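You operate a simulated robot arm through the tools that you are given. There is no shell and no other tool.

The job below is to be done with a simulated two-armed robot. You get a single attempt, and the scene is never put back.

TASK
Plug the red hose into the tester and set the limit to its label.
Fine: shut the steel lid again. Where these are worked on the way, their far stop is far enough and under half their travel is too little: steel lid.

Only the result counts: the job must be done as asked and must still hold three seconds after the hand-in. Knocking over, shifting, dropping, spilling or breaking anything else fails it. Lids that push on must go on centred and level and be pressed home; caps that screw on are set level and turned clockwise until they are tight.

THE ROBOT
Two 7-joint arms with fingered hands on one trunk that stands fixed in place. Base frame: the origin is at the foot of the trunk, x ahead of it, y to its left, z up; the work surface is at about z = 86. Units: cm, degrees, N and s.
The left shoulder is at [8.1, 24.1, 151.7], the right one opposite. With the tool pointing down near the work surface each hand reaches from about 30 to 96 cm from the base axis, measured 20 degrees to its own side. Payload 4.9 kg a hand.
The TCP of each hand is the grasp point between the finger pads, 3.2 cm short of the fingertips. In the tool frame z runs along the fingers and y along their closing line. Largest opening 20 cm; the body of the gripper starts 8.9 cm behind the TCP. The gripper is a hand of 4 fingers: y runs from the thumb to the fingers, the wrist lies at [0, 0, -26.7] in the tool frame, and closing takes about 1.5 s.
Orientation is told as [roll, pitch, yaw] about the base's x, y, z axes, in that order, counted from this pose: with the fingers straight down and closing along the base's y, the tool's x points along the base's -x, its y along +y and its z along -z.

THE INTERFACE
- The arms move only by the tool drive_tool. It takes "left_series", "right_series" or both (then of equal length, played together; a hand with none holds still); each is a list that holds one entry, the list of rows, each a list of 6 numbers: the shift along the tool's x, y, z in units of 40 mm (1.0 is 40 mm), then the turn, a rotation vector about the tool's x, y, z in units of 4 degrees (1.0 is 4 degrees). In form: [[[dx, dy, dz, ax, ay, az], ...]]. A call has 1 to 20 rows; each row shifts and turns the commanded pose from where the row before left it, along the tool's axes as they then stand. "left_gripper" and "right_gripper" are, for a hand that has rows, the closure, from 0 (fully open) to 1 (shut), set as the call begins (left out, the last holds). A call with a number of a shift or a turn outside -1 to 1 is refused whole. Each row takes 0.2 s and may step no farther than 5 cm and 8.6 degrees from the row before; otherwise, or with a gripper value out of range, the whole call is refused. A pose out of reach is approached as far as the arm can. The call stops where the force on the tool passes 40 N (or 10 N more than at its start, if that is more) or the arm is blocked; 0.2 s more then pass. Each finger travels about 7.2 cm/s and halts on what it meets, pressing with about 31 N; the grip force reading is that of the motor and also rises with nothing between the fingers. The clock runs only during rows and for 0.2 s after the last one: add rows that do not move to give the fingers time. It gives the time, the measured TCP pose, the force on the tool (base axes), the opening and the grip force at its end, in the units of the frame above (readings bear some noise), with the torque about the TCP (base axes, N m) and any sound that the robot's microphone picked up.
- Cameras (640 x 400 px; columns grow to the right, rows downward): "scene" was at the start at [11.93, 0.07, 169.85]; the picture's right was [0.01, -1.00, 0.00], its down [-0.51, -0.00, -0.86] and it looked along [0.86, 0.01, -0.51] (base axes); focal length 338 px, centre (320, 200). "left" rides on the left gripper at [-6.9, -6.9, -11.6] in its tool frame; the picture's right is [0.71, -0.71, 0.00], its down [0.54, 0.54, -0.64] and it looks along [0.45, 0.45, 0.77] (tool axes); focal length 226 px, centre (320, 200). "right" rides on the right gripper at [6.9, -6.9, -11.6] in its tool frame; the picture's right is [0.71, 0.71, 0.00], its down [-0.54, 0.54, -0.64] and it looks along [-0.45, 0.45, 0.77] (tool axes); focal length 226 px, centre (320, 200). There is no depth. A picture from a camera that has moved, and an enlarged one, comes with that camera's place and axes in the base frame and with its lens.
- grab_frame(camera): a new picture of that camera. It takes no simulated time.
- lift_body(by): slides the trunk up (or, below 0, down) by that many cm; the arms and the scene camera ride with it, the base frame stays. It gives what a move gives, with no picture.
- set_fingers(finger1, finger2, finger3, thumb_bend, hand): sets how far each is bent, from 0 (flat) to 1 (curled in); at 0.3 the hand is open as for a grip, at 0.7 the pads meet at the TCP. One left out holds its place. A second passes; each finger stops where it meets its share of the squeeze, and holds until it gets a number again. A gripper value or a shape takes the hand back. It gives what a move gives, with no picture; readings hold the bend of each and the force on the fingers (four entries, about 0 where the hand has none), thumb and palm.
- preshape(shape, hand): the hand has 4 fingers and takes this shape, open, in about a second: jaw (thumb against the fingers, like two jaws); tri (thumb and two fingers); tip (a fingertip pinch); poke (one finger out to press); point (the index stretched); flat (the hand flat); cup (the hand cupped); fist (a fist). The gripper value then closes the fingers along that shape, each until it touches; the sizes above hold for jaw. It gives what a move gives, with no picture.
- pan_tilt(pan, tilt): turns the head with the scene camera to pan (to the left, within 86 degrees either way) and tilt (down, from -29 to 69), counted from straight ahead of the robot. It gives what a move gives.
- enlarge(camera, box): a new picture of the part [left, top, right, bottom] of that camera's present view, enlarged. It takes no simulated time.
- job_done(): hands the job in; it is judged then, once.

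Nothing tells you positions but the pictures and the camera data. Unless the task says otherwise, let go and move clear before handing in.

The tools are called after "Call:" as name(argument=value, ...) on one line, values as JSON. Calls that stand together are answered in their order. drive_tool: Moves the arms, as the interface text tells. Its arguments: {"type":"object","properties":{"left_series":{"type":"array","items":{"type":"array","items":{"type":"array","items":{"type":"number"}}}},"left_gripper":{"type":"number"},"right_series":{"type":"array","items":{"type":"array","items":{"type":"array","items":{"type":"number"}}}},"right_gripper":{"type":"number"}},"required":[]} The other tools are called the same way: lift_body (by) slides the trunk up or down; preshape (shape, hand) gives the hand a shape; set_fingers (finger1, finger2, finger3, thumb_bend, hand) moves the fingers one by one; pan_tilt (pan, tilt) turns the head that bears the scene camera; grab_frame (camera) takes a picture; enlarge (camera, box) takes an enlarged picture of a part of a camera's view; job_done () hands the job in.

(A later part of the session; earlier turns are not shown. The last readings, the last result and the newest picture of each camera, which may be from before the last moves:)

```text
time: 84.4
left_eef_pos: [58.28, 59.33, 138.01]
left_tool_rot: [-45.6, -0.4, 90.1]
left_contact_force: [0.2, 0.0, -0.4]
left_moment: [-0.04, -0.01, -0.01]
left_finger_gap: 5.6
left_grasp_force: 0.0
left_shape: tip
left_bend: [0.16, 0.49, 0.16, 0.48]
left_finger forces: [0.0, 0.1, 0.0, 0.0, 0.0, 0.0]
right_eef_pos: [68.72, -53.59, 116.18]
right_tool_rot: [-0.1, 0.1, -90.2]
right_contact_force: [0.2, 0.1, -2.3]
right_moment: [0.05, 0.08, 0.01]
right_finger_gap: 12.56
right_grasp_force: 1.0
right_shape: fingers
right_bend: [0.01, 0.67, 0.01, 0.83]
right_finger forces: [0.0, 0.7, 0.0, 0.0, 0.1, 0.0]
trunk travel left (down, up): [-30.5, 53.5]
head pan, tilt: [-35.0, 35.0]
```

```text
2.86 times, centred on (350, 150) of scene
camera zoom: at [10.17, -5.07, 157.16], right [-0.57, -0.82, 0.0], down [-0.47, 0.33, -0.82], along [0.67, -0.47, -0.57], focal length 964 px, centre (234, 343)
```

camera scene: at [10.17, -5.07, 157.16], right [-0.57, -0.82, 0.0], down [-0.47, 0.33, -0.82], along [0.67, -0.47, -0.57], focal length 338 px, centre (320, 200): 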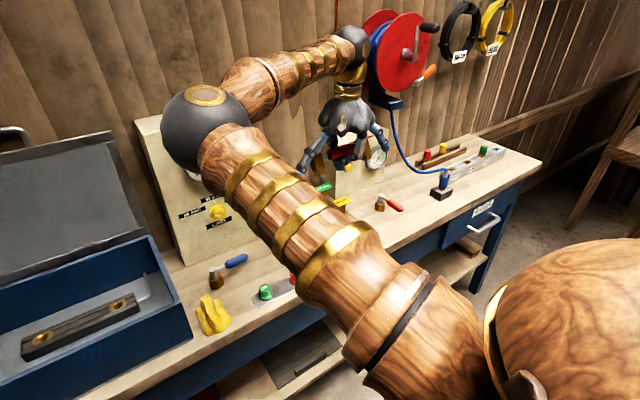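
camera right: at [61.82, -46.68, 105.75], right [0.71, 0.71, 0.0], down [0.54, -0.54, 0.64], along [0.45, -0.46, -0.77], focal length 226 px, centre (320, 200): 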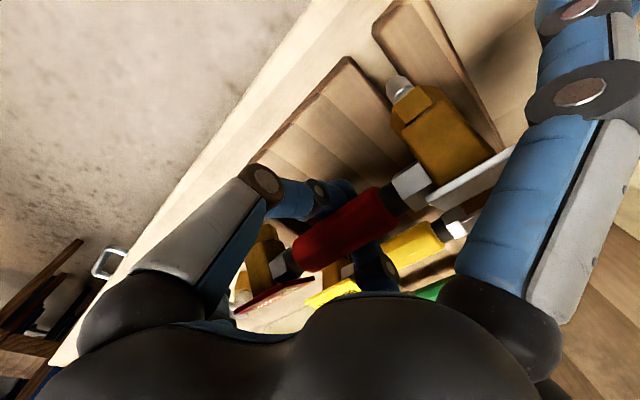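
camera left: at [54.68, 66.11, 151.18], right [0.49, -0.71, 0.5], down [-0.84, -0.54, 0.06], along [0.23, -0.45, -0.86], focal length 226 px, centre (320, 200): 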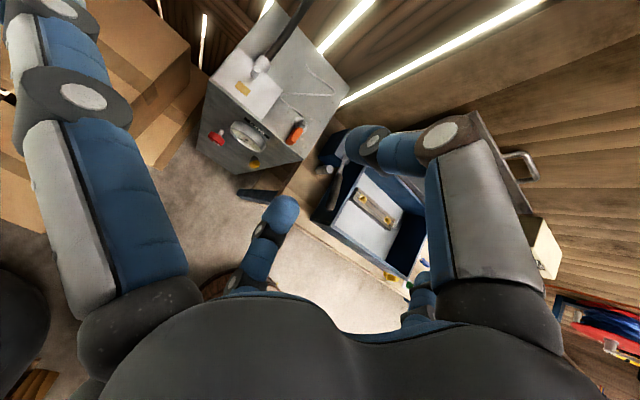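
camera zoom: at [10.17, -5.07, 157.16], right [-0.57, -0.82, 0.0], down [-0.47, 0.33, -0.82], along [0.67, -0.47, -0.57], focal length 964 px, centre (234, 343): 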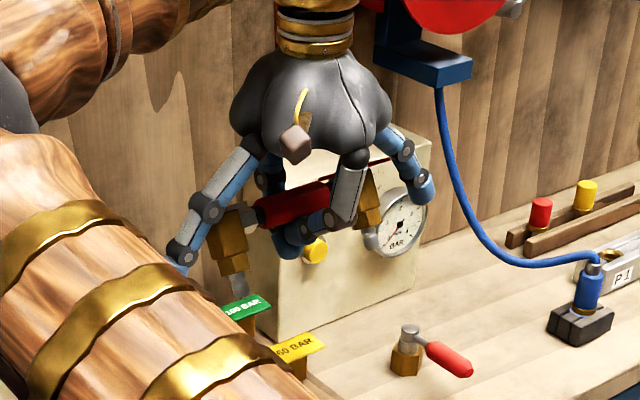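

Refining the estimate from both views, the plugs are tilted about 31° toward the robot. I'll tilt the hand forward by 31° in small steps.

Call:
drive_tool(right_series=[[[0, 0, 0, -0.5, 0, 0], [0, 0, 0, -0.5, 0, 0], [0, 0, 0, -0.5, 0, 0], [0, 0, 0, -0.5, 0, 0], [0, 0, 0, -0.5, 0, 0], [0, 0, 0, -0.5, 0, 0], [0, 0, 0, -0.5, 0, 0], [0, 0, 0, -0.5, 0, 0], [0, 0, 0, -0.5, 0, 0], [0, 0, 0, -0.5, 0, 0], [0, 0, 0, -0.5, 0, 0], [0, 0, 0, -0.5, 0, 0], [0, 0, 0, -0.5, 0, 0], [0, 0, 0, -0.5, 0, 0], [0, 0, 0, -0.5, 0, 0], [0, 0, 0, 0, 0, 0]]])

Call:
enlarge(camera="right", box=[200, 60, 520, 320])

Call:
enlarge(camera="scene", box=[270, 80, 430, 220])

```text
time: 87.8
left_eef_pos: [58.29, 59.32, 138.02]
left_tool_rot: [-45.6, -0.5, 89.9]
left_contact_force: [0.1, 0.0, 0.4]
left_moment: [-0.04, 0.05, 0.0]
left_finger_gap: 5.53
left_grasp_force: 0.1
left_shape: tip
left_bend: [0.16, 0.49, 0.16, 0.48]
left_finger forces: [0.1, 0.0, 0.0, 0.1, 0.0, 0.0]
right_eef_pos: [68.65, -53.6, 116.23]
right_tool_rot: [29.9, 0.0, -90.2]
right_contact_force: [-0.2, -0.6, -2.6]
right_moment: [0.05, 0.01, 0.0]
right_finger_gap: 12.54
right_grasp_force: 0.4
right_shape: fingers
right_bend: [0.01, 0.67, 0.01, 0.83]
right_finger forces: [0.0, 0.2, 0.0, 0.0, 0.0, 0.1]
trunk travel left (down, up): [-30.5, 53.5]
head pan, tilt: [-35.0, 35.0]
```

```text
1.54 times, centred on (360, 190) of right
camera zoom: at [56.94, -46.68, 122.73], right [0.62, 0.7, 0.35], down [0.15, -0.54, 0.83], along [0.77, -0.46, -0.44], focal length 348 px, centre (258, 215)
```

zoom: 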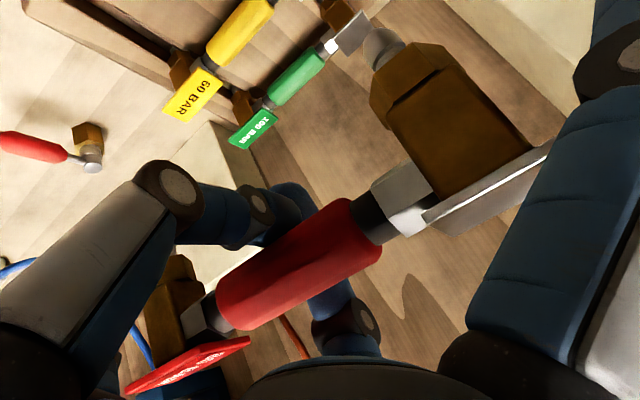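

```text
2.86 times, centred on (350, 150) of scene
camera zoom: at [10.16, -5.06, 157.16], right [-0.57, -0.82, 0.0], down [-0.47, 0.33, -0.82], along [0.67, -0.47, -0.57], focal length 964 px, centre (234, 343)
```

zoom: 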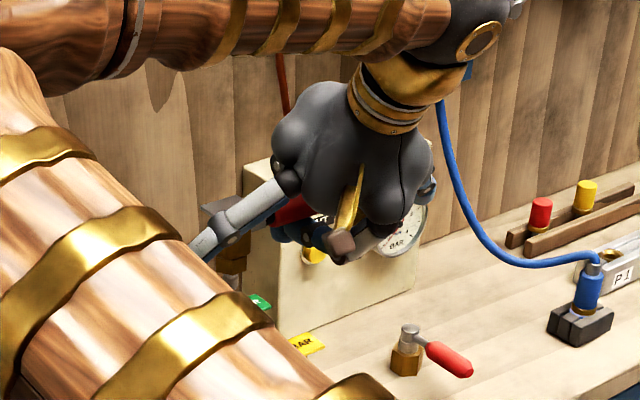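

The hose kept its seat in the hand. A re-estimate gives 34° total, so I'll add 4° more tilt, then carry it slowly along +y to in front of the chest at safe height.

Call:
drive_tool(right_series=[[[0, 0, 0, -0.5, 0, 0], [0, 0, 0, -0.5, 0, 0], [0.2, 0, 0, 0, 0, 0], [0.4, 0, 0, 0, 0, 0], [0.6, 0, 0, 0, 0, 0], [0.6, 0, 0, 0, 0, 0], [0.6, 0, 0, 0, 0, 0], [0.6, 0, 0, 0, 0, 0], [0.6, 0, 0, 0, 0, 0], [0.6, 0, 0, 0, 0, 0], [0.6, 0, 0, 0, 0, 0], [0.6, 0, 0, 0, 0, 0], [0.6, 0, 0, 0, 0, 0], [0.6, 0, 0, 0, 0, 0], [0.6, 0, 0, 0, 0, 0], [0.6, 0, 0, 0, 0, 0], [0.4, 0, 0, 0, 0, 0], [0.2, 0, 0, 0, 0, 0], [0, 0, 0, 0, 0, 0]]])

Call:
grab_frame(camera="right")

Call:
pan_tilt(pan=0, tilt=40)

Call:
grab_frame(camera="scene")

```text
time: 92.0
left_eef_pos: [58.26, 59.42, 138.05]
left_tool_rot: [-45.6, -0.5, 90.0]
left_contact_force: [-0.5, -0.4, 0.0]
left_moment: [0.02, 0.01, 0.01]
left_finger_gap: 5.58
left_grasp_force: 0.0
left_shape: tip
left_bend: [0.16, 0.49, 0.16, 0.48]
left_finger forces: [0.1, 0.0, 0.1, 0.0, 0.0, 0.0]
right_eef_pos: [68.63, -24.29, 115.13]
right_tool_rot: [32.9, -0.9, -94.0]
right_contact_force: [-0.1, 0.0, -4.0]
right_moment: [0.04, 0.01, 0.03]
right_finger_gap: 12.57
right_grasp_force: 0.2
right_shape: fingers
right_bend: [0.01, 0.67, 0.01, 0.83]
right_finger forces: [0.0, 0.1, 0.0, 0.0, 0.1, 0.0]
trunk travel left (down, up): [-30.5, 53.5]
head pan, tilt: [-35.0, 35.0]
stopped in row 19 (right hand): the arm was blocked; the commanded pose is now the measured one
```

```text
taken
camera right: at [57.12, -16.51, 120.89], right [0.64, 0.67, 0.37], down [0.07, -0.53, 0.84], along [0.76, -0.52, -0.39], focal length 226 px, centre (320, 200)
```

right: 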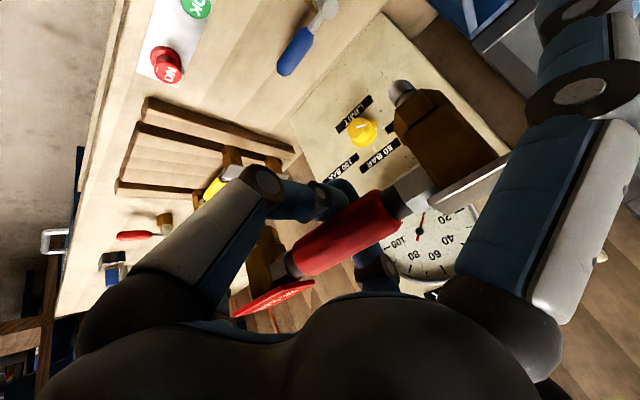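

```text
time: 93.0
left_eef_pos: [58.24, 59.44, 138.09]
left_tool_rot: [-45.6, -0.5, 90.0]
left_contact_force: [-0.8, 0.0, -0.2]
left_moment: [-0.01, 0.01, -0.01]
left_finger_gap: 5.59
left_grasp_force: 0.1
left_shape: tip
left_bend: [0.16, 0.49, 0.16, 0.48]
left_finger forces: [0.0, 0.0, 0.1, 0.0, 0.0, 0.0]
right_eef_pos: [68.7, -24.3, 115.14]
right_tool_rot: [33.0, -1.1, -94.0]
right_contact_force: [-0.2, -0.5, -3.4]
right_moment: [-0.01, 0.0, 0.05]
right_finger_gap: 12.59
right_grasp_force: 0.6
right_shape: fingers
right_bend: [0.01, 0.67, 0.01, 0.83]
right_finger forces: [0.0, 0.2, 0.0, 0.0, 0.0, 0.0]
trunk travel left (down, up): [-30.5, 53.5]
head pan, tilt: [0.0, 40.0]
```

```text
taken
camera scene: at [11.42, 0.01, 156.41], right [0.0, -1.0, 0.0], down [-0.64, 0.0, -0.77], along [0.77, 0.0, -0.64], focal length 338 px, centre (320, 200)
```

scene: 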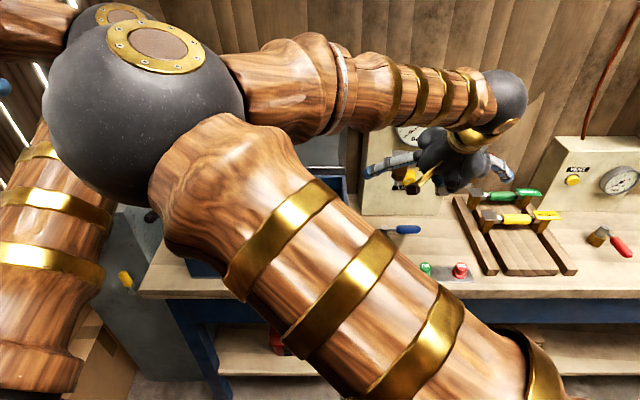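

The right wrist came too close to its shoulder (folding limit), but the hose is still held. I'll move forward a few cm, restore the yaw and then continue along +y.

Call:
drive_tool(right_series=[[[0, 0.2, 0.14, 0, 0, 0], [0, 0.31, 0.21, 0, 0, 0], [0, 0.31, 0.21, 0, 0, 0], [0, 0.31, 0.21, 0, 0.14, -0.2], [0, 0.2, 0.14, 0, 0.14, -0.2], [0, 0, 0, 0, 0.14, -0.2], [0, 0, 0, 0, 0.14, -0.2], [0, 0, 0, 0, 0, 0]]])

Call:
grab_frame(camera="right")

Call:
grab_frame(camera="scene")

```text
time: 94.8
left_eef_pos: [58.26, 59.44, 138.09]
left_tool_rot: [-45.6, -0.5, 89.9]
left_contact_force: [0.0, -0.4, 0.0]
left_moment: [0.0, 0.01, 0.0]
left_finger_gap: 5.58
left_grasp_force: 0.0
left_shape: tip
left_bend: [0.16, 0.49, 0.16, 0.48]
left_finger forces: [0.0, 0.0, 0.0, 0.1, 0.0, 0.0]
right_eef_pos: [75.28, -24.53, 115.23]
right_tool_rot: [33.1, -0.6, -89.9]
right_contact_force: [1.4, -0.1, -3.7]
right_moment: [0.01, 0.03, 0.01]
right_finger_gap: 12.56
right_grasp_force: 0.3
right_shape: fingers
right_bend: [0.01, 0.67, 0.01, 0.83]
right_finger forces: [0.0, 0.0, 0.1, 0.0, 0.0, 0.0]
trunk travel left (down, up): [-30.5, 53.5]
head pan, tilt: [0.0, 40.0]
```

```text
taken
camera right: at [63.12, -17.55, 120.99], right [0.59, 0.71, 0.38], down [0.1, -0.53, 0.84], along [0.8, -0.46, -0.39], focal length 226 px, centre (320, 200)
```

right: 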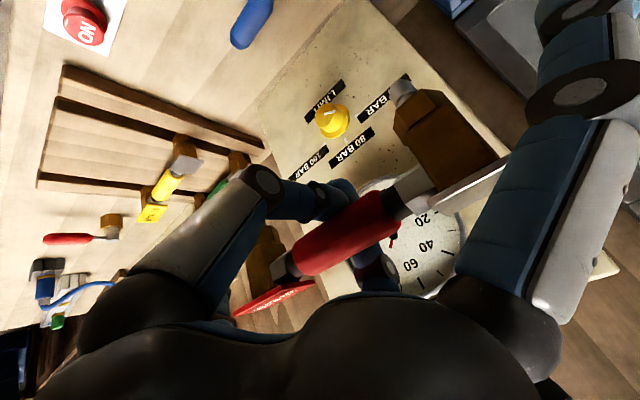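

```text
taken
camera scene: at [11.45, 0.01, 156.4], right [0.0, -1.0, 0.0], down [-0.64, 0.0, -0.77], along [0.77, 0.0, -0.64], focal length 338 px, centre (320, 200)
```

scene: 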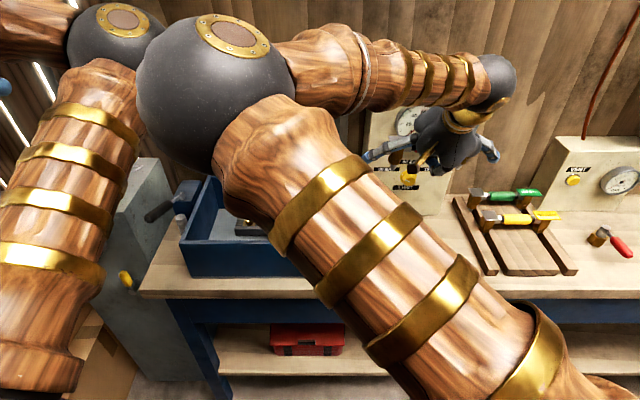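

Continuing slowly toward y = 12.5, watching the elbow.

Call:
drive_tool(right_series=[[[0.2, 0, 0, 0, 0, 0], [0.4, 0, 0, 0, 0, 0], [0.5, 0, 0, 0, 0, 0], [0.5, 0, 0, 0, 0, 0], [0.5, 0, 0, 0, 0, 0], [0.5, 0, 0, 0, 0, 0], [0.5, 0, 0, 0, 0, 0], [0.5, 0, 0, 0, 0, 0], [0.5, 0, 0, 0, 0, 0], [0.4, 0, 0, 0, 0, 0], [0.2, 0, 0, 0, 0, 0], [0, 0, 0, 0, 0, 0]]])

Call:
grab_frame(camera="right")

Call:
grab_frame(camera="scene")

```text
time: 97.6
left_eef_pos: [57.94, 60.0, 137.68]
left_tool_rot: [-45.0, -0.5, 90.6]
left_contact_force: [0.6, 0.4, 0.1]
left_moment: [-0.01, 0.01, -0.01]
left_finger_gap: 5.6
left_grasp_force: 0.0
left_shape: tip
left_bend: [0.16, 0.49, 0.16, 0.48]
left_finger forces: [0.1, 0.1, 0.0, 0.1, 0.1, 0.0]
right_eef_pos: [76.46, -11.13, 116.07]
right_tool_rot: [33.6, 0.3, -94.8]
right_contact_force: [-0.2, -0.1, -3.2]
right_moment: [0.0, -0.01, 0.01]
right_finger_gap: 12.57
right_grasp_force: 0.1
right_shape: fingers
right_bend: [0.01, 0.67, 0.01, 0.84]
right_finger forces: [0.0, 0.1, 0.0, 0.1, 0.1, 0.1]
trunk travel left (down, up): [-30.5, 53.5]
head pan, tilt: [0.0, 40.0]
stopped in row 12 (right hand): the arm was blocked; the commanded pose is now the measured one
```

```text
taken
camera right: at [65.05, -3.28, 121.69], right [0.65, 0.65, 0.4], down [0.05, -0.55, 0.83], along [0.76, -0.52, -0.39], focal length 226 px, centre (320, 200)
```

right: 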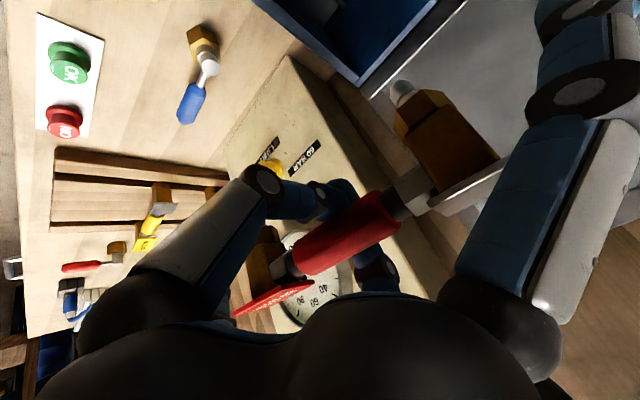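

```text
taken
camera scene: at [11.45, 0.04, 156.4], right [0.0, -1.0, 0.0], down [-0.64, 0.0, -0.77], along [0.77, 0.0, -0.64], focal length 338 px, centre (320, 200)
```

scene: 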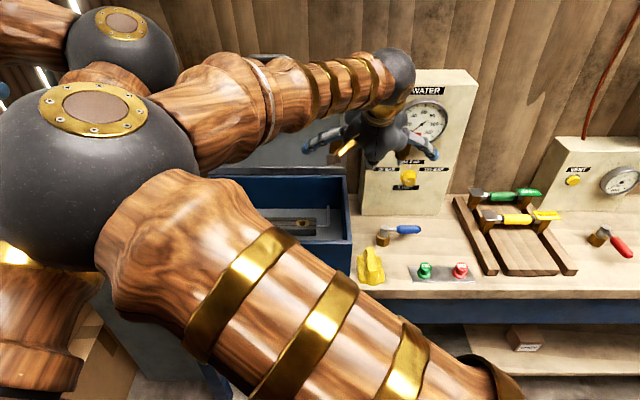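

The right elbow touched the left arm. I'll move the left arm far out to the left to make room.

Call:
drive_tool(left_series=[[[-0.97, 0.23, -0.24, 0, 0, 0], [-0.97, 0.23, -0.24, 0, 0, 0], [-0.97, 0.23, -0.24, 0, 0, 0], [-0.97, 0.23, -0.24, 0, 0, 0], [-0.97, 0.23, -0.24, 0, 0, 0], [-0.97, 0.23, -0.24, 0, 0, 0], [-0.97, 0.23, -0.24, 0, 0, 0], [-0.97, 0.23, -0.24, 0, 0, 0], [-0.97, 0.23, -0.24, 0, 0, 0], [0, 0, 0, 0, 0, 0]]])

Call:
grab_frame(camera="scene")

Call:
grab_frame(camera="left")

Call:
enlarge(camera="right", box=[200, 60, 520, 320])

```text
time: 99.8
left_eef_pos: [45.71, 94.58, 138.23]
left_tool_rot: [-45.3, -0.6, 90.5]
left_contact_force: [0.1, -0.1, 0.1]
left_moment: [0.02, 0.01, 0.03]
left_finger_gap: 5.62
left_grasp_force: 0.1
left_shape: tip
left_bend: [0.16, 0.49, 0.16, 0.48]
left_finger forces: [0.0, 0.0, 0.0, 0.1, 0.0, 0.1]
right_eef_pos: [76.66, -11.27, 115.77]
right_tool_rot: [33.5, 0.4, -94.7]
right_contact_force: [-0.2, 0.0, -1.5]
right_moment: [0.04, 0.02, 0.01]
right_finger_gap: 12.59
right_grasp_force: 0.1
right_shape: fingers
right_bend: [0.01, 0.67, 0.01, 0.84]
right_finger forces: [0.0, 0.1, 0.0, 0.0, 0.0, 0.0]
trunk travel left (down, up): [-30.5, 53.5]
head pan, tilt: [0.0, 40.0]
```

```text
taken
camera scene: at [11.51, -0.1, 156.4], right [0.0, -1.0, 0.0], down [-0.64, 0.0, -0.77], along [0.77, 0.0, -0.64], focal length 338 px, centre (320, 200)
```

scene: 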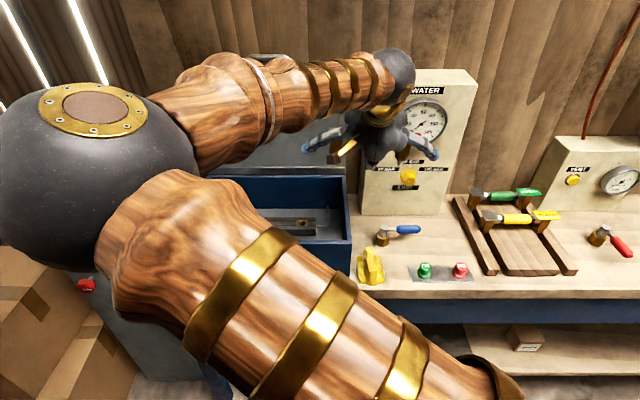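

```text
taken
camera left: at [42.17, 101.29, 151.4], right [0.5, -0.71, 0.49], down [-0.83, -0.55, 0.06], along [0.23, -0.44, -0.87], focal length 226 px, centre (320, 200)
```

left: 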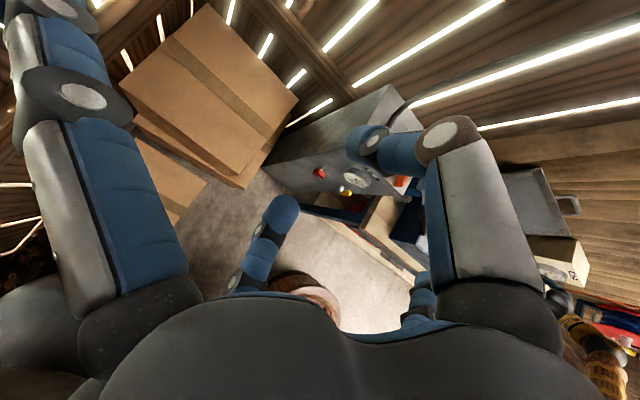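

```text
1.54 times, centred on (360, 190) of right
camera zoom: at [65.08, -3.38, 121.63], right [0.65, 0.65, 0.4], down [0.05, -0.55, 0.83], along [0.76, -0.52, -0.39], focal length 348 px, centre (258, 215)
```

zoom: 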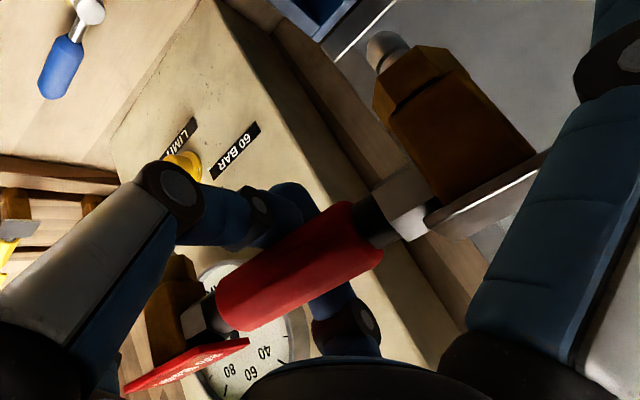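

The left arm is clear. Continuing the right hand to above the tester block.

Call:
drive_tool(right_series=[[[0.25, 0.043, 0.029, 0, 0.06, -0.08], [0.45, 0.043, 0.029, 0, 0.06, -0.08], [0.5, 0.043, 0.029, 0, 0.06, -0.08], [0.5, 0.043, 0.029, 0, 0.06, -0.08], [0.5, 0.043, 0.029, 0, 0.06, -0.08], [0.5, 0.043, 0.029, 0, 0.06, -0.08], [0.5, 0.043, 0.029, 0, 0.06, -0.08], [0.5, 0.043, 0.029, 0, 0.06, -0.08], [0.5, 0.043, 0.029, 0, 0.06, -0.08], [0.5, 0.043, 0.029, 0, 0.06, -0.08], [0.5, 0.043, 0.029, 0, 0.06, -0.08], [0.45, 0.043, 0.029, 0, 0, 0], [0.25, 0, 0, 0, 0, 0], [0, 0, 0, 0, 0, 0]]])

Call:
grab_frame(camera="scene")

Call:
enlarge(camera="right", box=[200, 60, 520, 320])

Call:
grab_frame(camera="left")

```text
time: 102.8
left_eef_pos: [45.64, 94.73, 138.27]
left_tool_rot: [-45.3, -0.5, 90.5]
left_contact_force: [0.7, -0.6, -0.3]
left_moment: [-0.02, 0.0, 0.01]
left_finger_gap: 5.6
left_grasp_force: 0.2
left_shape: tip
left_bend: [0.16, 0.49, 0.16, 0.48]
left_finger forces: [0.1, 0.0, 0.0, 0.0, 0.0, 0.0]
right_eef_pos: [80.03, 12.41, 116.03]
right_tool_rot: [33.6, 0.6, -90.4]
right_contact_force: [0.6, -0.2, -2.1]
right_moment: [0.03, 0.01, 0.02]
right_finger_gap: 12.58
right_grasp_force: 0.1
right_shape: fingers
right_bend: [0.01, 0.67, 0.01, 0.84]
right_finger forces: [0.0, 0.0, 0.0, 0.0, 0.1, 0.1]
trunk travel left (down, up): [-30.5, 53.5]
head pan, tilt: [0.0, 40.0]
```

```text
taken
camera scene: at [11.43, 0.04, 156.41], right [0.0, -1.0, 0.0], down [-0.64, 0.0, -0.77], along [0.77, 0.0, -0.64], focal length 338 px, centre (320, 200)
```

scene: 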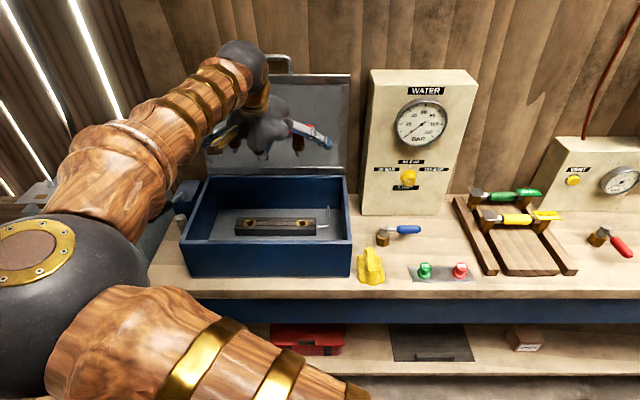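

```text
1.54 times, centred on (360, 190) of right
camera zoom: at [67.87, 19.31, 121.89], right [0.59, 0.7, 0.4], down [0.09, -0.55, 0.83], along [0.8, -0.46, -0.39], focal length 348 px, centre (258, 215)
```

zoom: 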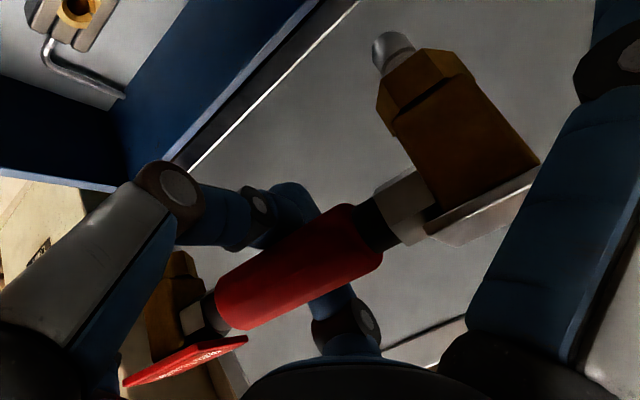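

```text
taken
camera left: at [42.08, 101.4, 151.33], right [0.5, -0.71, 0.5], down [-0.83, -0.55, 0.06], along [0.23, -0.44, -0.87], focal length 226 px, centre (320, 200)
```

left: 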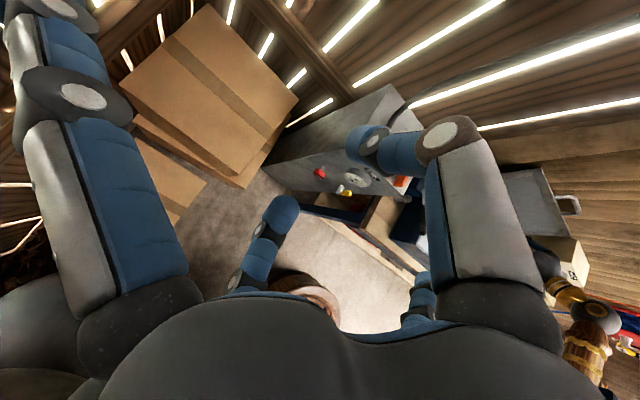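

Now the hose is above the chest and in view. I'll zoom in for precise measurement.

Call:
enlarge(camera="scene", box=[190, 90, 350, 190])

Call:
enlarge(camera="scene", box=[190, 90, 350, 260])

```text
4.00 times, centred on (270, 140) of scene
camera zoom: at [11.43, 0.04, 156.41], right [0.0, -1.0, 0.0], down [-0.64, 0.0, -0.77], along [0.77, 0.0, -0.64], focal length 1350 px, centre (520, 440)
```

zoom: 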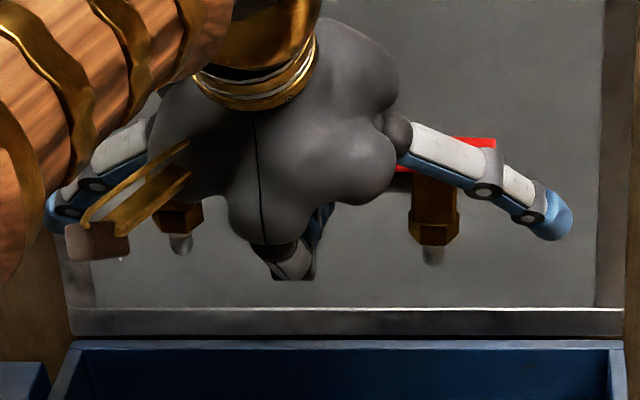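

```text
2.35 times, centred on (270, 175) of scene
camera zoom: at [11.43, 0.04, 156.41], right [0.0, -1.0, 0.0], down [-0.64, 0.0, -0.77], along [0.77, 0.0, -0.64], focal length 794 px, centre (438, 259)
```

zoom: 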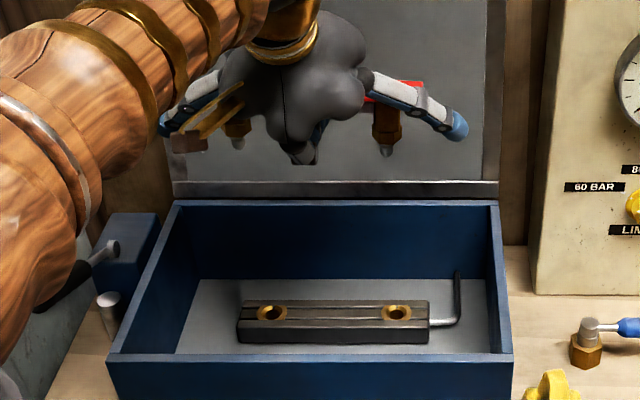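

Triangulated plug tips: left [80.8, 20.3, 113.6], right about [80.9, 5.3, 112.6], so the hose needs a 3.8° roll correction and a shift of about (-0.4, -0.3). I'll apply that and descend partway.

Call:
drive_tool(right_series=[[[0, 0, 0, 0, -0.4, -0.27], [0, 0, 0, 0, -0.39, -0.26], [-0.05, -0.08, -0.06, 0, 0, 0], [0, -0.28, 0.41, 0, 0, 0], [0, -0.28, 0.41, 0, 0, 0], [0, -0.28, 0.41, 0, 0, 0], [0, -0.28, 0.41, 0, 0, 0], [0, -0.28, 0.41, 0, 0, 0], [0, 0, 0, 0, 0, 0]]])

Call:
enlarge(camera="scene", box=[190, 130, 350, 230])

Call:
enlarge(camera="right", box=[200, 60, 520, 320])

```text
time: 104.8
left_eef_pos: [45.55, 94.68, 138.27]
left_tool_rot: [-45.3, -0.5, 90.5]
left_contact_force: [-0.2, 0.4, 0.3]
left_moment: [0.02, 0.02, 0.03]
left_finger_gap: 5.63
left_grasp_force: 0.0
left_shape: tip
left_bend: [0.16, 0.49, 0.16, 0.48]
left_finger forces: [0.0, 0.0, 0.1, 0.0, 0.0, 0.0]
right_eef_pos: [79.49, 11.66, 106.25]
right_tool_rot: [33.6, -3.1, -90.3]
right_contact_force: [0.2, -1.1, -2.3]
right_moment: [-0.01, 0.03, 0.02]
right_finger_gap: 12.55
right_grasp_force: 0.1
right_shape: fingers
right_bend: [0.01, 0.67, 0.01, 0.84]
right_finger forces: [0.0, 0.1, 0.0, 0.0, 0.0, 0.0]
trunk travel left (down, up): [-30.5, 53.5]
head pan, tilt: [0.0, 40.0]
```

```text
4.00 times, centred on (270, 180) of scene
camera zoom: at [11.4, 0.04, 156.41], right [0.0, -1.0, 0.0], down [-0.64, 0.0, -0.77], along [0.77, 0.0, -0.64], focal length 1350 px, centre (520, 280)
```

zoom: 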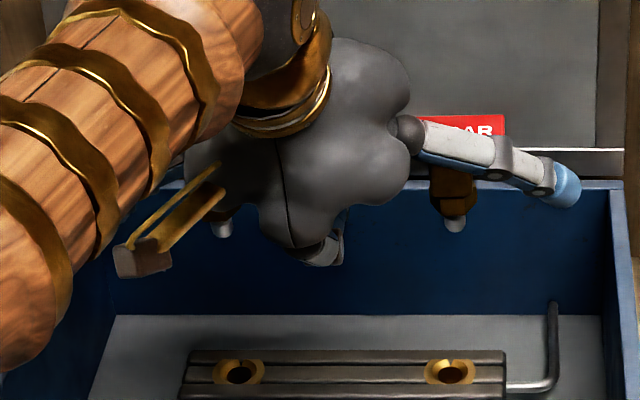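

```text
1.54 times, centred on (360, 190) of right
camera zoom: at [67.35, 18.91, 111.6], right [0.59, 0.72, 0.35], down [0.09, -0.5, 0.86], along [0.8, -0.48, -0.36], focal length 348 px, centre (258, 215)
```

zoom: 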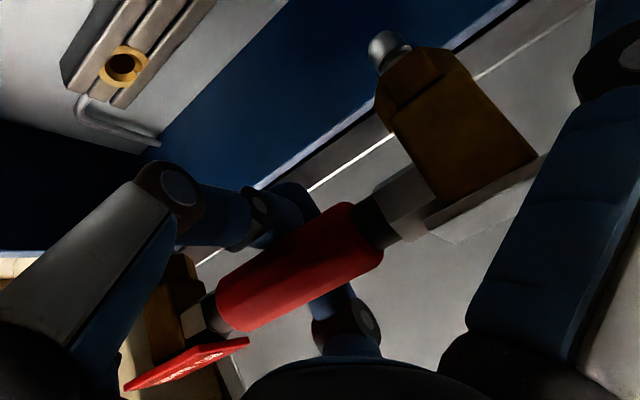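

The plugs are level now. I'll shift by y +0.65 and x +0.2, and descend 9 cm to just above the sockets.

Call:
drive_tool(right_series=[[[0.08, 0.02, 0.015, 0, 0, 0], [0.08, 0.02, 0.015, 0, 0, 0], [0.037, -0.314, 0.466, 0, 0, 0], [0.037, -0.314, 0.466, 0, 0, 0], [0.037, -0.314, 0.466, 0, 0, 0], [0.037, -0.314, 0.466, 0, 0, 0], [0, 0, 0, 0, 0, 0]]])

Call:
enlarge(camera="scene", box=[210, 160, 350, 260])

Call:
enlarge(camera="right", box=[200, 0, 520, 320])

```text
time: 106.4
left_eef_pos: [45.64, 94.81, 138.24]
left_tool_rot: [-45.3, -0.5, 90.5]
left_contact_force: [-0.2, 0.3, 0.1]
left_moment: [0.02, 0.01, 0.0]
left_finger_gap: 5.59
left_grasp_force: 0.1
left_shape: tip
left_bend: [0.16, 0.49, 0.16, 0.48]
left_finger forces: [0.0, 0.0, 0.0, 0.0, 0.1, 0.0]
right_eef_pos: [79.5, 12.35, 97.18]
right_tool_rot: [33.5, -3.2, -90.4]
right_contact_force: [0.5, 1.3, -2.9]
right_moment: [0.01, 0.04, 0.01]
right_finger_gap: 12.55
right_grasp_force: 0.0
right_shape: fingers
right_bend: [0.01, 0.67, 0.01, 0.84]
right_finger forces: [0.1, 0.1, 0.0, 0.0, 0.0, 0.0]
trunk travel left (down, up): [-30.5, 53.5]
head pan, tilt: [0.0, 40.0]
```

```text
4.00 times, centred on (280, 210) of scene
camera zoom: at [11.4, 0.06, 156.41], right [0.0, -1.0, 0.0], down [-0.64, 0.0, -0.77], along [0.77, 0.0, -0.64], focal length 1350 px, centre (480, 160)
```

zoom: 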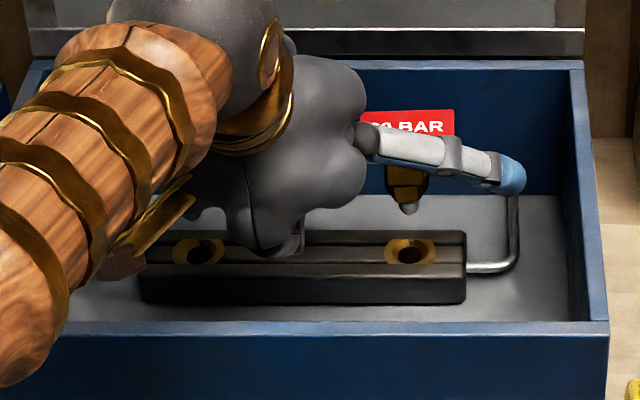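

```text
1.25 times, centred on (360, 160) of right
camera zoom: at [67.46, 19.64, 102.54], right [0.59, 0.72, 0.35], down [0.09, -0.5, 0.86], along [0.8, -0.48, -0.36], focal length 283 px, centre (270, 250)
```

zoom: 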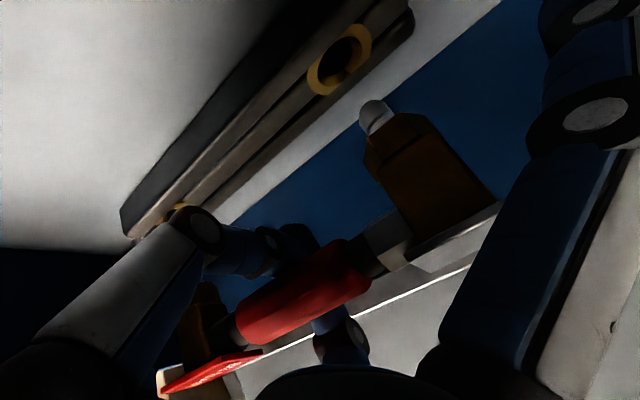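

Tips are about 4 cm above the sockets. y matches, and x needs about +0.5. I'll shift that and lower 2.5 cm, then compare again.

Call:
drive_tool(right_series=[[[0, 0.104, 0.07, 0, 0, 0], [0.02, -0.174, 0.259, 0, 0, 0], [0.02, -0.174, 0.259, 0, 0, 0], [0, 0, 0, 0, 0, 0]]])

Call:
enlarge(camera="scene", box=[250, 190, 350, 250])

Call:
enlarge(camera="right", box=[280, 0, 480, 140])

```text
time: 107.4
left_eef_pos: [45.56, 94.8, 138.14]
left_tool_rot: [-45.3, -0.5, 90.5]
left_contact_force: [0.1, 0.3, 0.7]
left_moment: [-0.03, -0.02, -0.01]
left_finger_gap: 5.62
left_grasp_force: 0.1
left_shape: tip
left_bend: [0.16, 0.49, 0.16, 0.48]
left_finger forces: [0.0, 0.1, 0.0, 0.0, 0.0, 0.0]
right_eef_pos: [80.08, 12.34, 94.5]
right_tool_rot: [33.7, -3.2, -90.4]
right_contact_force: [-0.6, -0.2, -2.9]
right_moment: [0.01, 0.03, 0.01]
right_finger_gap: 12.57
right_grasp_force: 0.1
right_shape: fingers
right_bend: [0.01, 0.67, 0.01, 0.84]
right_finger forces: [0.0, 0.1, 0.1, 0.0, 0.0, 0.1]
trunk travel left (down, up): [-30.5, 53.5]
head pan, tilt: [0.0, 40.0]
```

```text
6.40 times, centred on (300, 220) of scene
camera zoom: at [11.43, 0.05, 156.41], right [0.0, -1.0, 0.0], down [-0.64, 0.0, -0.77], along [0.77, 0.0, -0.64], focal length 2160 px, centre (448, 72)
```

zoom: 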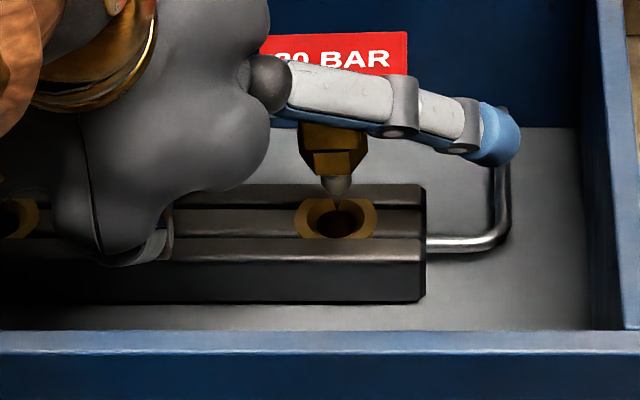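

```text
2.86 times, centred on (380, 70) of right
camera zoom: at [67.99, 19.66, 99.97], right [0.59, 0.72, 0.35], down [0.09, -0.5, 0.86], along [0.8, -0.48, -0.36], focal length 646 px, centre (149, 571)
```

zoom: 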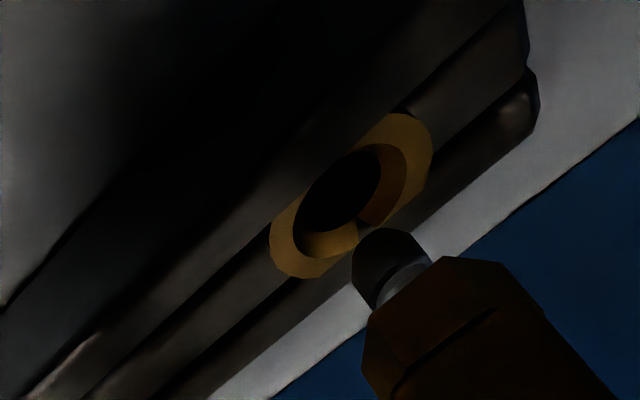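

Both views suggest about +0.3 in x. I'll apply it, lower 1 cm, and look again.

Call:
drive_tool(right_series=[[[0.015, 0.062, 0.042, 0, 0, 0], [0.016, -0.14, 0.207, 0, 0, 0], [0, 0, 0, 0, 0, 0]]])

Call:
enlarge(camera="scene", box=[280, 200, 330, 240])

Call:
enlarge(camera="right", box=[280, 0, 480, 140])

```text
time: 108.2
left_eef_pos: [45.51, 94.67, 138.19]
left_tool_rot: [-45.3, -0.5, 90.5]
left_contact_force: [0.0, -0.5, -1.1]
left_moment: [0.0, -0.01, 0.0]
left_finger_gap: 5.59
left_grasp_force: 0.1
left_shape: tip
left_bend: [0.16, 0.49, 0.16, 0.48]
left_finger forces: [0.1, 0.0, 0.1, 0.1, 0.0, 0.1]
right_eef_pos: [80.38, 12.38, 93.54]
right_tool_rot: [33.6, -3.2, -90.3]
right_contact_force: [-0.3, -0.3, -2.5]
right_moment: [0.01, 0.05, 0.0]
right_finger_gap: 12.58
right_grasp_force: 0.0
right_shape: fingers
right_bend: [0.01, 0.67, 0.01, 0.84]
right_finger forces: [0.1, 0.0, 0.0, 0.0, 0.0, 0.1]
trunk travel left (down, up): [-30.5, 53.5]
head pan, tilt: [0.0, 40.0]
```

```text
10.00 times, centred on (305, 220) of scene
camera zoom: at [11.41, 0.06, 156.41], right [0.0, -1.0, 0.0], down [-0.64, 0.0, -0.77], along [0.77, 0.0, -0.64], focal length 3375 px, centre (470, 0)
```

zoom: 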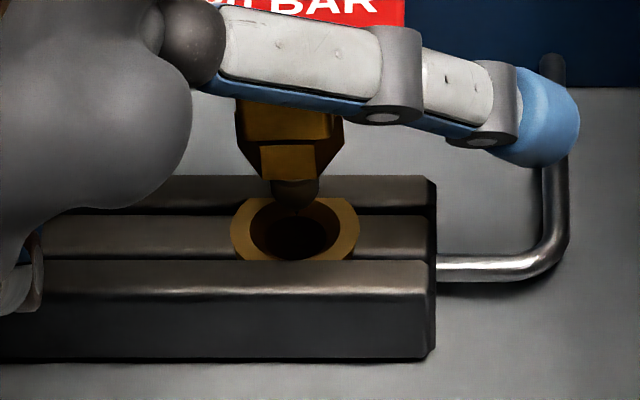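

```text
2.86 times, centred on (380, 70) of right
camera zoom: at [68.31, 19.73, 98.97], right [0.59, 0.72, 0.35], down [0.09, -0.5, 0.86], along [0.8, -0.48, -0.36], focal length 646 px, centre (149, 571)
```

zoom: 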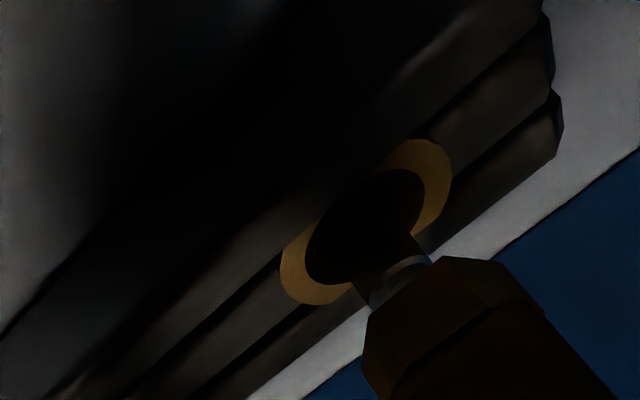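

The right plug is over its funnel within tolerance. Lowering in small steps while watching forces.

Call:
drive_tool(right_series=[[[0.005, -0.042, 0.062, 0, 0, 0], [0.005, -0.042, 0.062, 0, 0, 0], [0.005, -0.042, 0.062, 0, 0, 0], [0, 0, 0, 0, 0, 0]]])

Call:
enlarge(camera="scene", box=[280, 200, 330, 240])

Call:
enlarge(camera="right", box=[280, 0, 480, 140])

```text
time: 109.2
left_eef_pos: [45.49, 94.71, 138.17]
left_tool_rot: [-45.2, -0.5, 90.6]
left_contact_force: [0.7, 0.4, 1.0]
left_moment: [-0.01, 0.01, 0.0]
left_finger_gap: 5.61
left_grasp_force: 0.0
left_shape: tip
left_bend: [0.16, 0.49, 0.16, 0.48]
left_finger forces: [0.0, 0.0, 0.0, 0.1, 0.0, 0.0]
right_eef_pos: [80.43, 12.49, 92.7]
right_tool_rot: [33.6, -3.2, -90.3]
right_contact_force: [-0.7, -0.3, -1.3]
right_moment: [0.0, 0.04, -0.02]
right_finger_gap: 12.6
right_grasp_force: 0.5
right_shape: fingers
right_bend: [0.01, 0.67, 0.01, 0.84]
right_finger forces: [0.0, 0.4, 0.0, 0.0, 0.0, 0.1]
trunk travel left (down, up): [-30.5, 53.5]
head pan, tilt: [0.0, 40.0]
```

```text
10.00 times, centred on (305, 220) of scene
camera zoom: at [11.41, 0.06, 156.41], right [0.0, -1.0, 0.0], down [-0.64, 0.0, -0.77], along [0.77, 0.0, -0.64], focal length 3375 px, centre (470, 0)
```

zoom: 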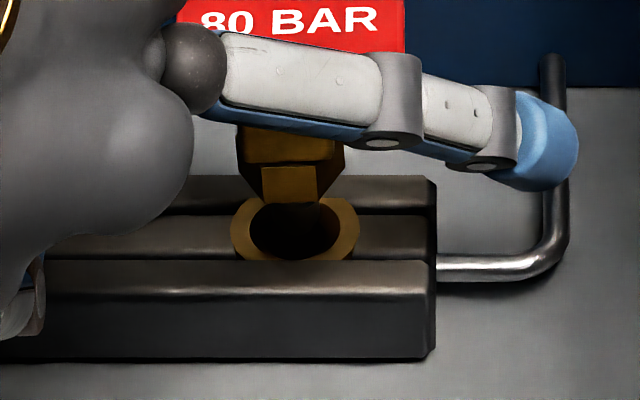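

```text
2.86 times, centred on (380, 70) of right
camera zoom: at [68.31, 19.74, 98.07], right [0.59, 0.72, 0.35], down [0.09, -0.5, 0.86], along [0.8, -0.48, -0.36], focal length 646 px, centre (149, 571)
```

zoom: 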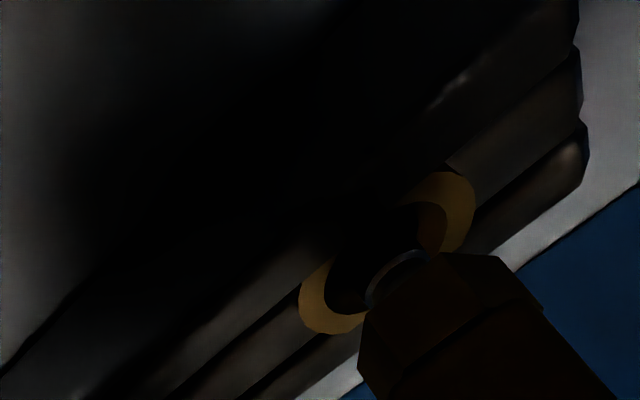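

Call:
drive_tool(right_series=[[[0.005, -0.042, 0.062, 0, 0, 0], [0.005, -0.042, 0.062, 0, 0, 0], [0.005, -0.042, 0.062, 0, 0, 0], [0, 0, 0, 0, 0, 0]]])

Call:
enlarge(camera="scene", box=[280, 200, 330, 240])

Call:
enlarge(camera="right", box=[200, 0, 520, 320])

```text
time: 110.2
left_eef_pos: [45.67, 94.65, 138.23]
left_tool_rot: [-45.3, -0.5, 90.4]
left_contact_force: [-0.6, -0.3, -0.4]
left_moment: [0.0, -0.03, -0.03]
left_finger_gap: 5.6
left_grasp_force: 0.0
left_shape: tip
left_bend: [0.16, 0.49, 0.16, 0.48]
left_finger forces: [0.0, 0.0, 0.0, 0.0, 0.0, 0.0]
right_eef_pos: [80.46, 12.52, 91.78]
right_tool_rot: [33.5, -3.1, -90.3]
right_contact_force: [-0.8, 0.4, -0.9]
right_moment: [-0.01, -0.05, 0.0]
right_finger_gap: 12.57
right_grasp_force: 0.3
right_shape: fingers
right_bend: [0.01, 0.67, 0.01, 0.84]
right_finger forces: [0.1, 0.5, 0.0, 0.1, 0.0, 0.0]
trunk travel left (down, up): [-30.5, 53.5]
head pan, tilt: [0.0, 40.0]
```

```text
10.00 times, centred on (305, 220) of scene
camera zoom: at [11.38, 0.06, 156.41], right [0.0, -1.0, 0.0], down [-0.64, 0.0, -0.77], along [0.77, 0.0, -0.64], focal length 3375 px, centre (470, 0)
```

zoom: 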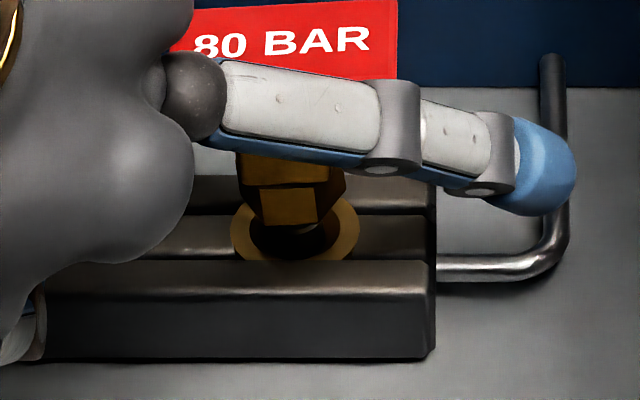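

```text
1.25 times, centred on (360, 160) of right
camera zoom: at [68.28, 19.78, 97.16], right [0.59, 0.72, 0.35], down [0.09, -0.5, 0.86], along [0.8, -0.48, -0.36], focal length 283 px, centre (270, 250)
```

zoom: 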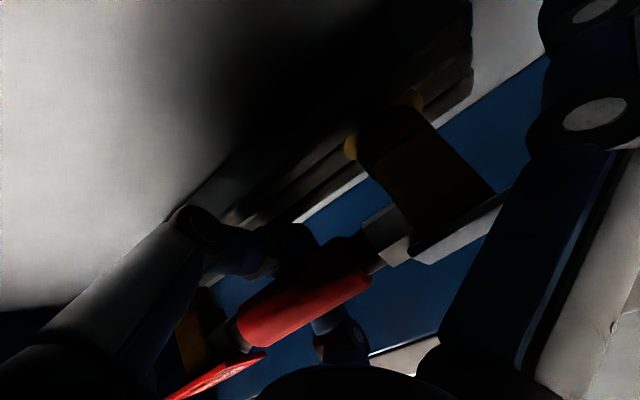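

Both plug tips are entering their sockets and the weight is partly transferred. Lowering further in small steps.

Call:
drive_tool(right_series=[[[0.005, -0.042, 0.062, 0, 0, 0], [0.005, -0.042, 0.062, 0, 0, 0], [0, 0, 0, 0, 0, 0]]])

Call:
enlarge(camera="scene", box=[280, 200, 330, 240])

Call:
enlarge(camera="right", box=[300, 0, 500, 160])

```text
time: 111.0
left_eef_pos: [45.33, 94.69, 138.29]
left_tool_rot: [-45.4, -0.5, 90.5]
left_contact_force: [0.2, -0.5, 0.3]
left_moment: [0.05, -0.01, 0.0]
left_finger_gap: 5.58
left_grasp_force: 0.0
left_shape: tip
left_bend: [0.16, 0.49, 0.16, 0.48]
left_finger forces: [0.0, 0.0, 0.0, 0.1, 0.0, 0.0]
right_eef_pos: [80.39, 12.5, 91.55]
right_tool_rot: [33.8, -3.0, -90.3]
right_contact_force: [1.2, 0.5, 19.1]
right_moment: [0.03, -0.59, 0.04]
right_finger_gap: 12.6
right_grasp_force: 12.9
right_shape: fingers
right_bend: [0.01, 0.66, 0.01, 0.84]
right_finger forces: [0.1, 22.6, 0.0, 0.0, 5.3, 0.0]
trunk travel left (down, up): [-30.5, 53.5]
head pan, tilt: [0.0, 40.0]
```

```text
10.00 times, centred on (305, 220) of scene
camera zoom: at [11.16, 0.03, 156.45], right [0.0, -1.0, 0.0], down [-0.64, 0.0, -0.77], along [0.77, 0.0, -0.64], focal length 3375 px, centre (470, 0)
```

zoom: 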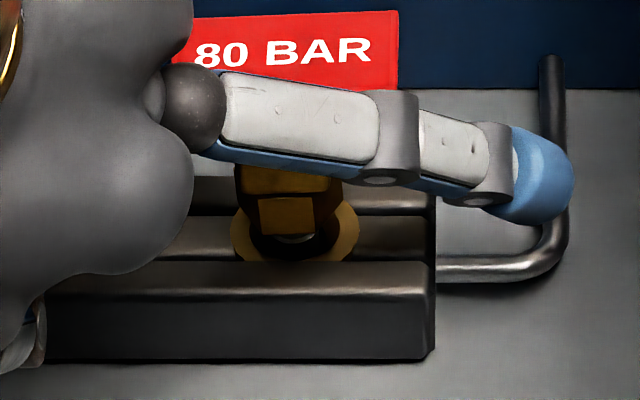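

```text
2.50 times, centred on (400, 80) of right
camera zoom: at [68.23, 19.8, 96.82], right [0.59, 0.72, 0.36], down [0.09, -0.5, 0.86], along [0.8, -0.48, -0.36], focal length 565 px, centre (120, 500)
```

zoom: 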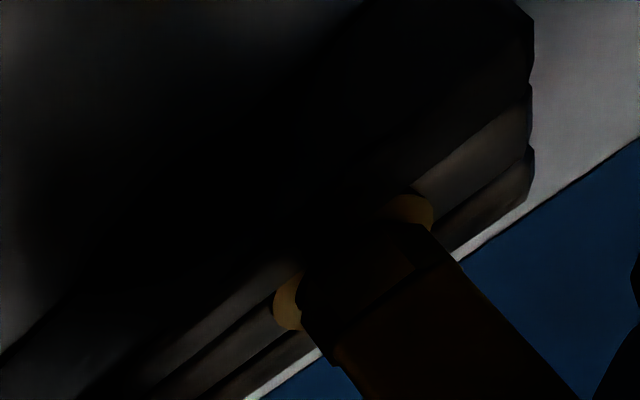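

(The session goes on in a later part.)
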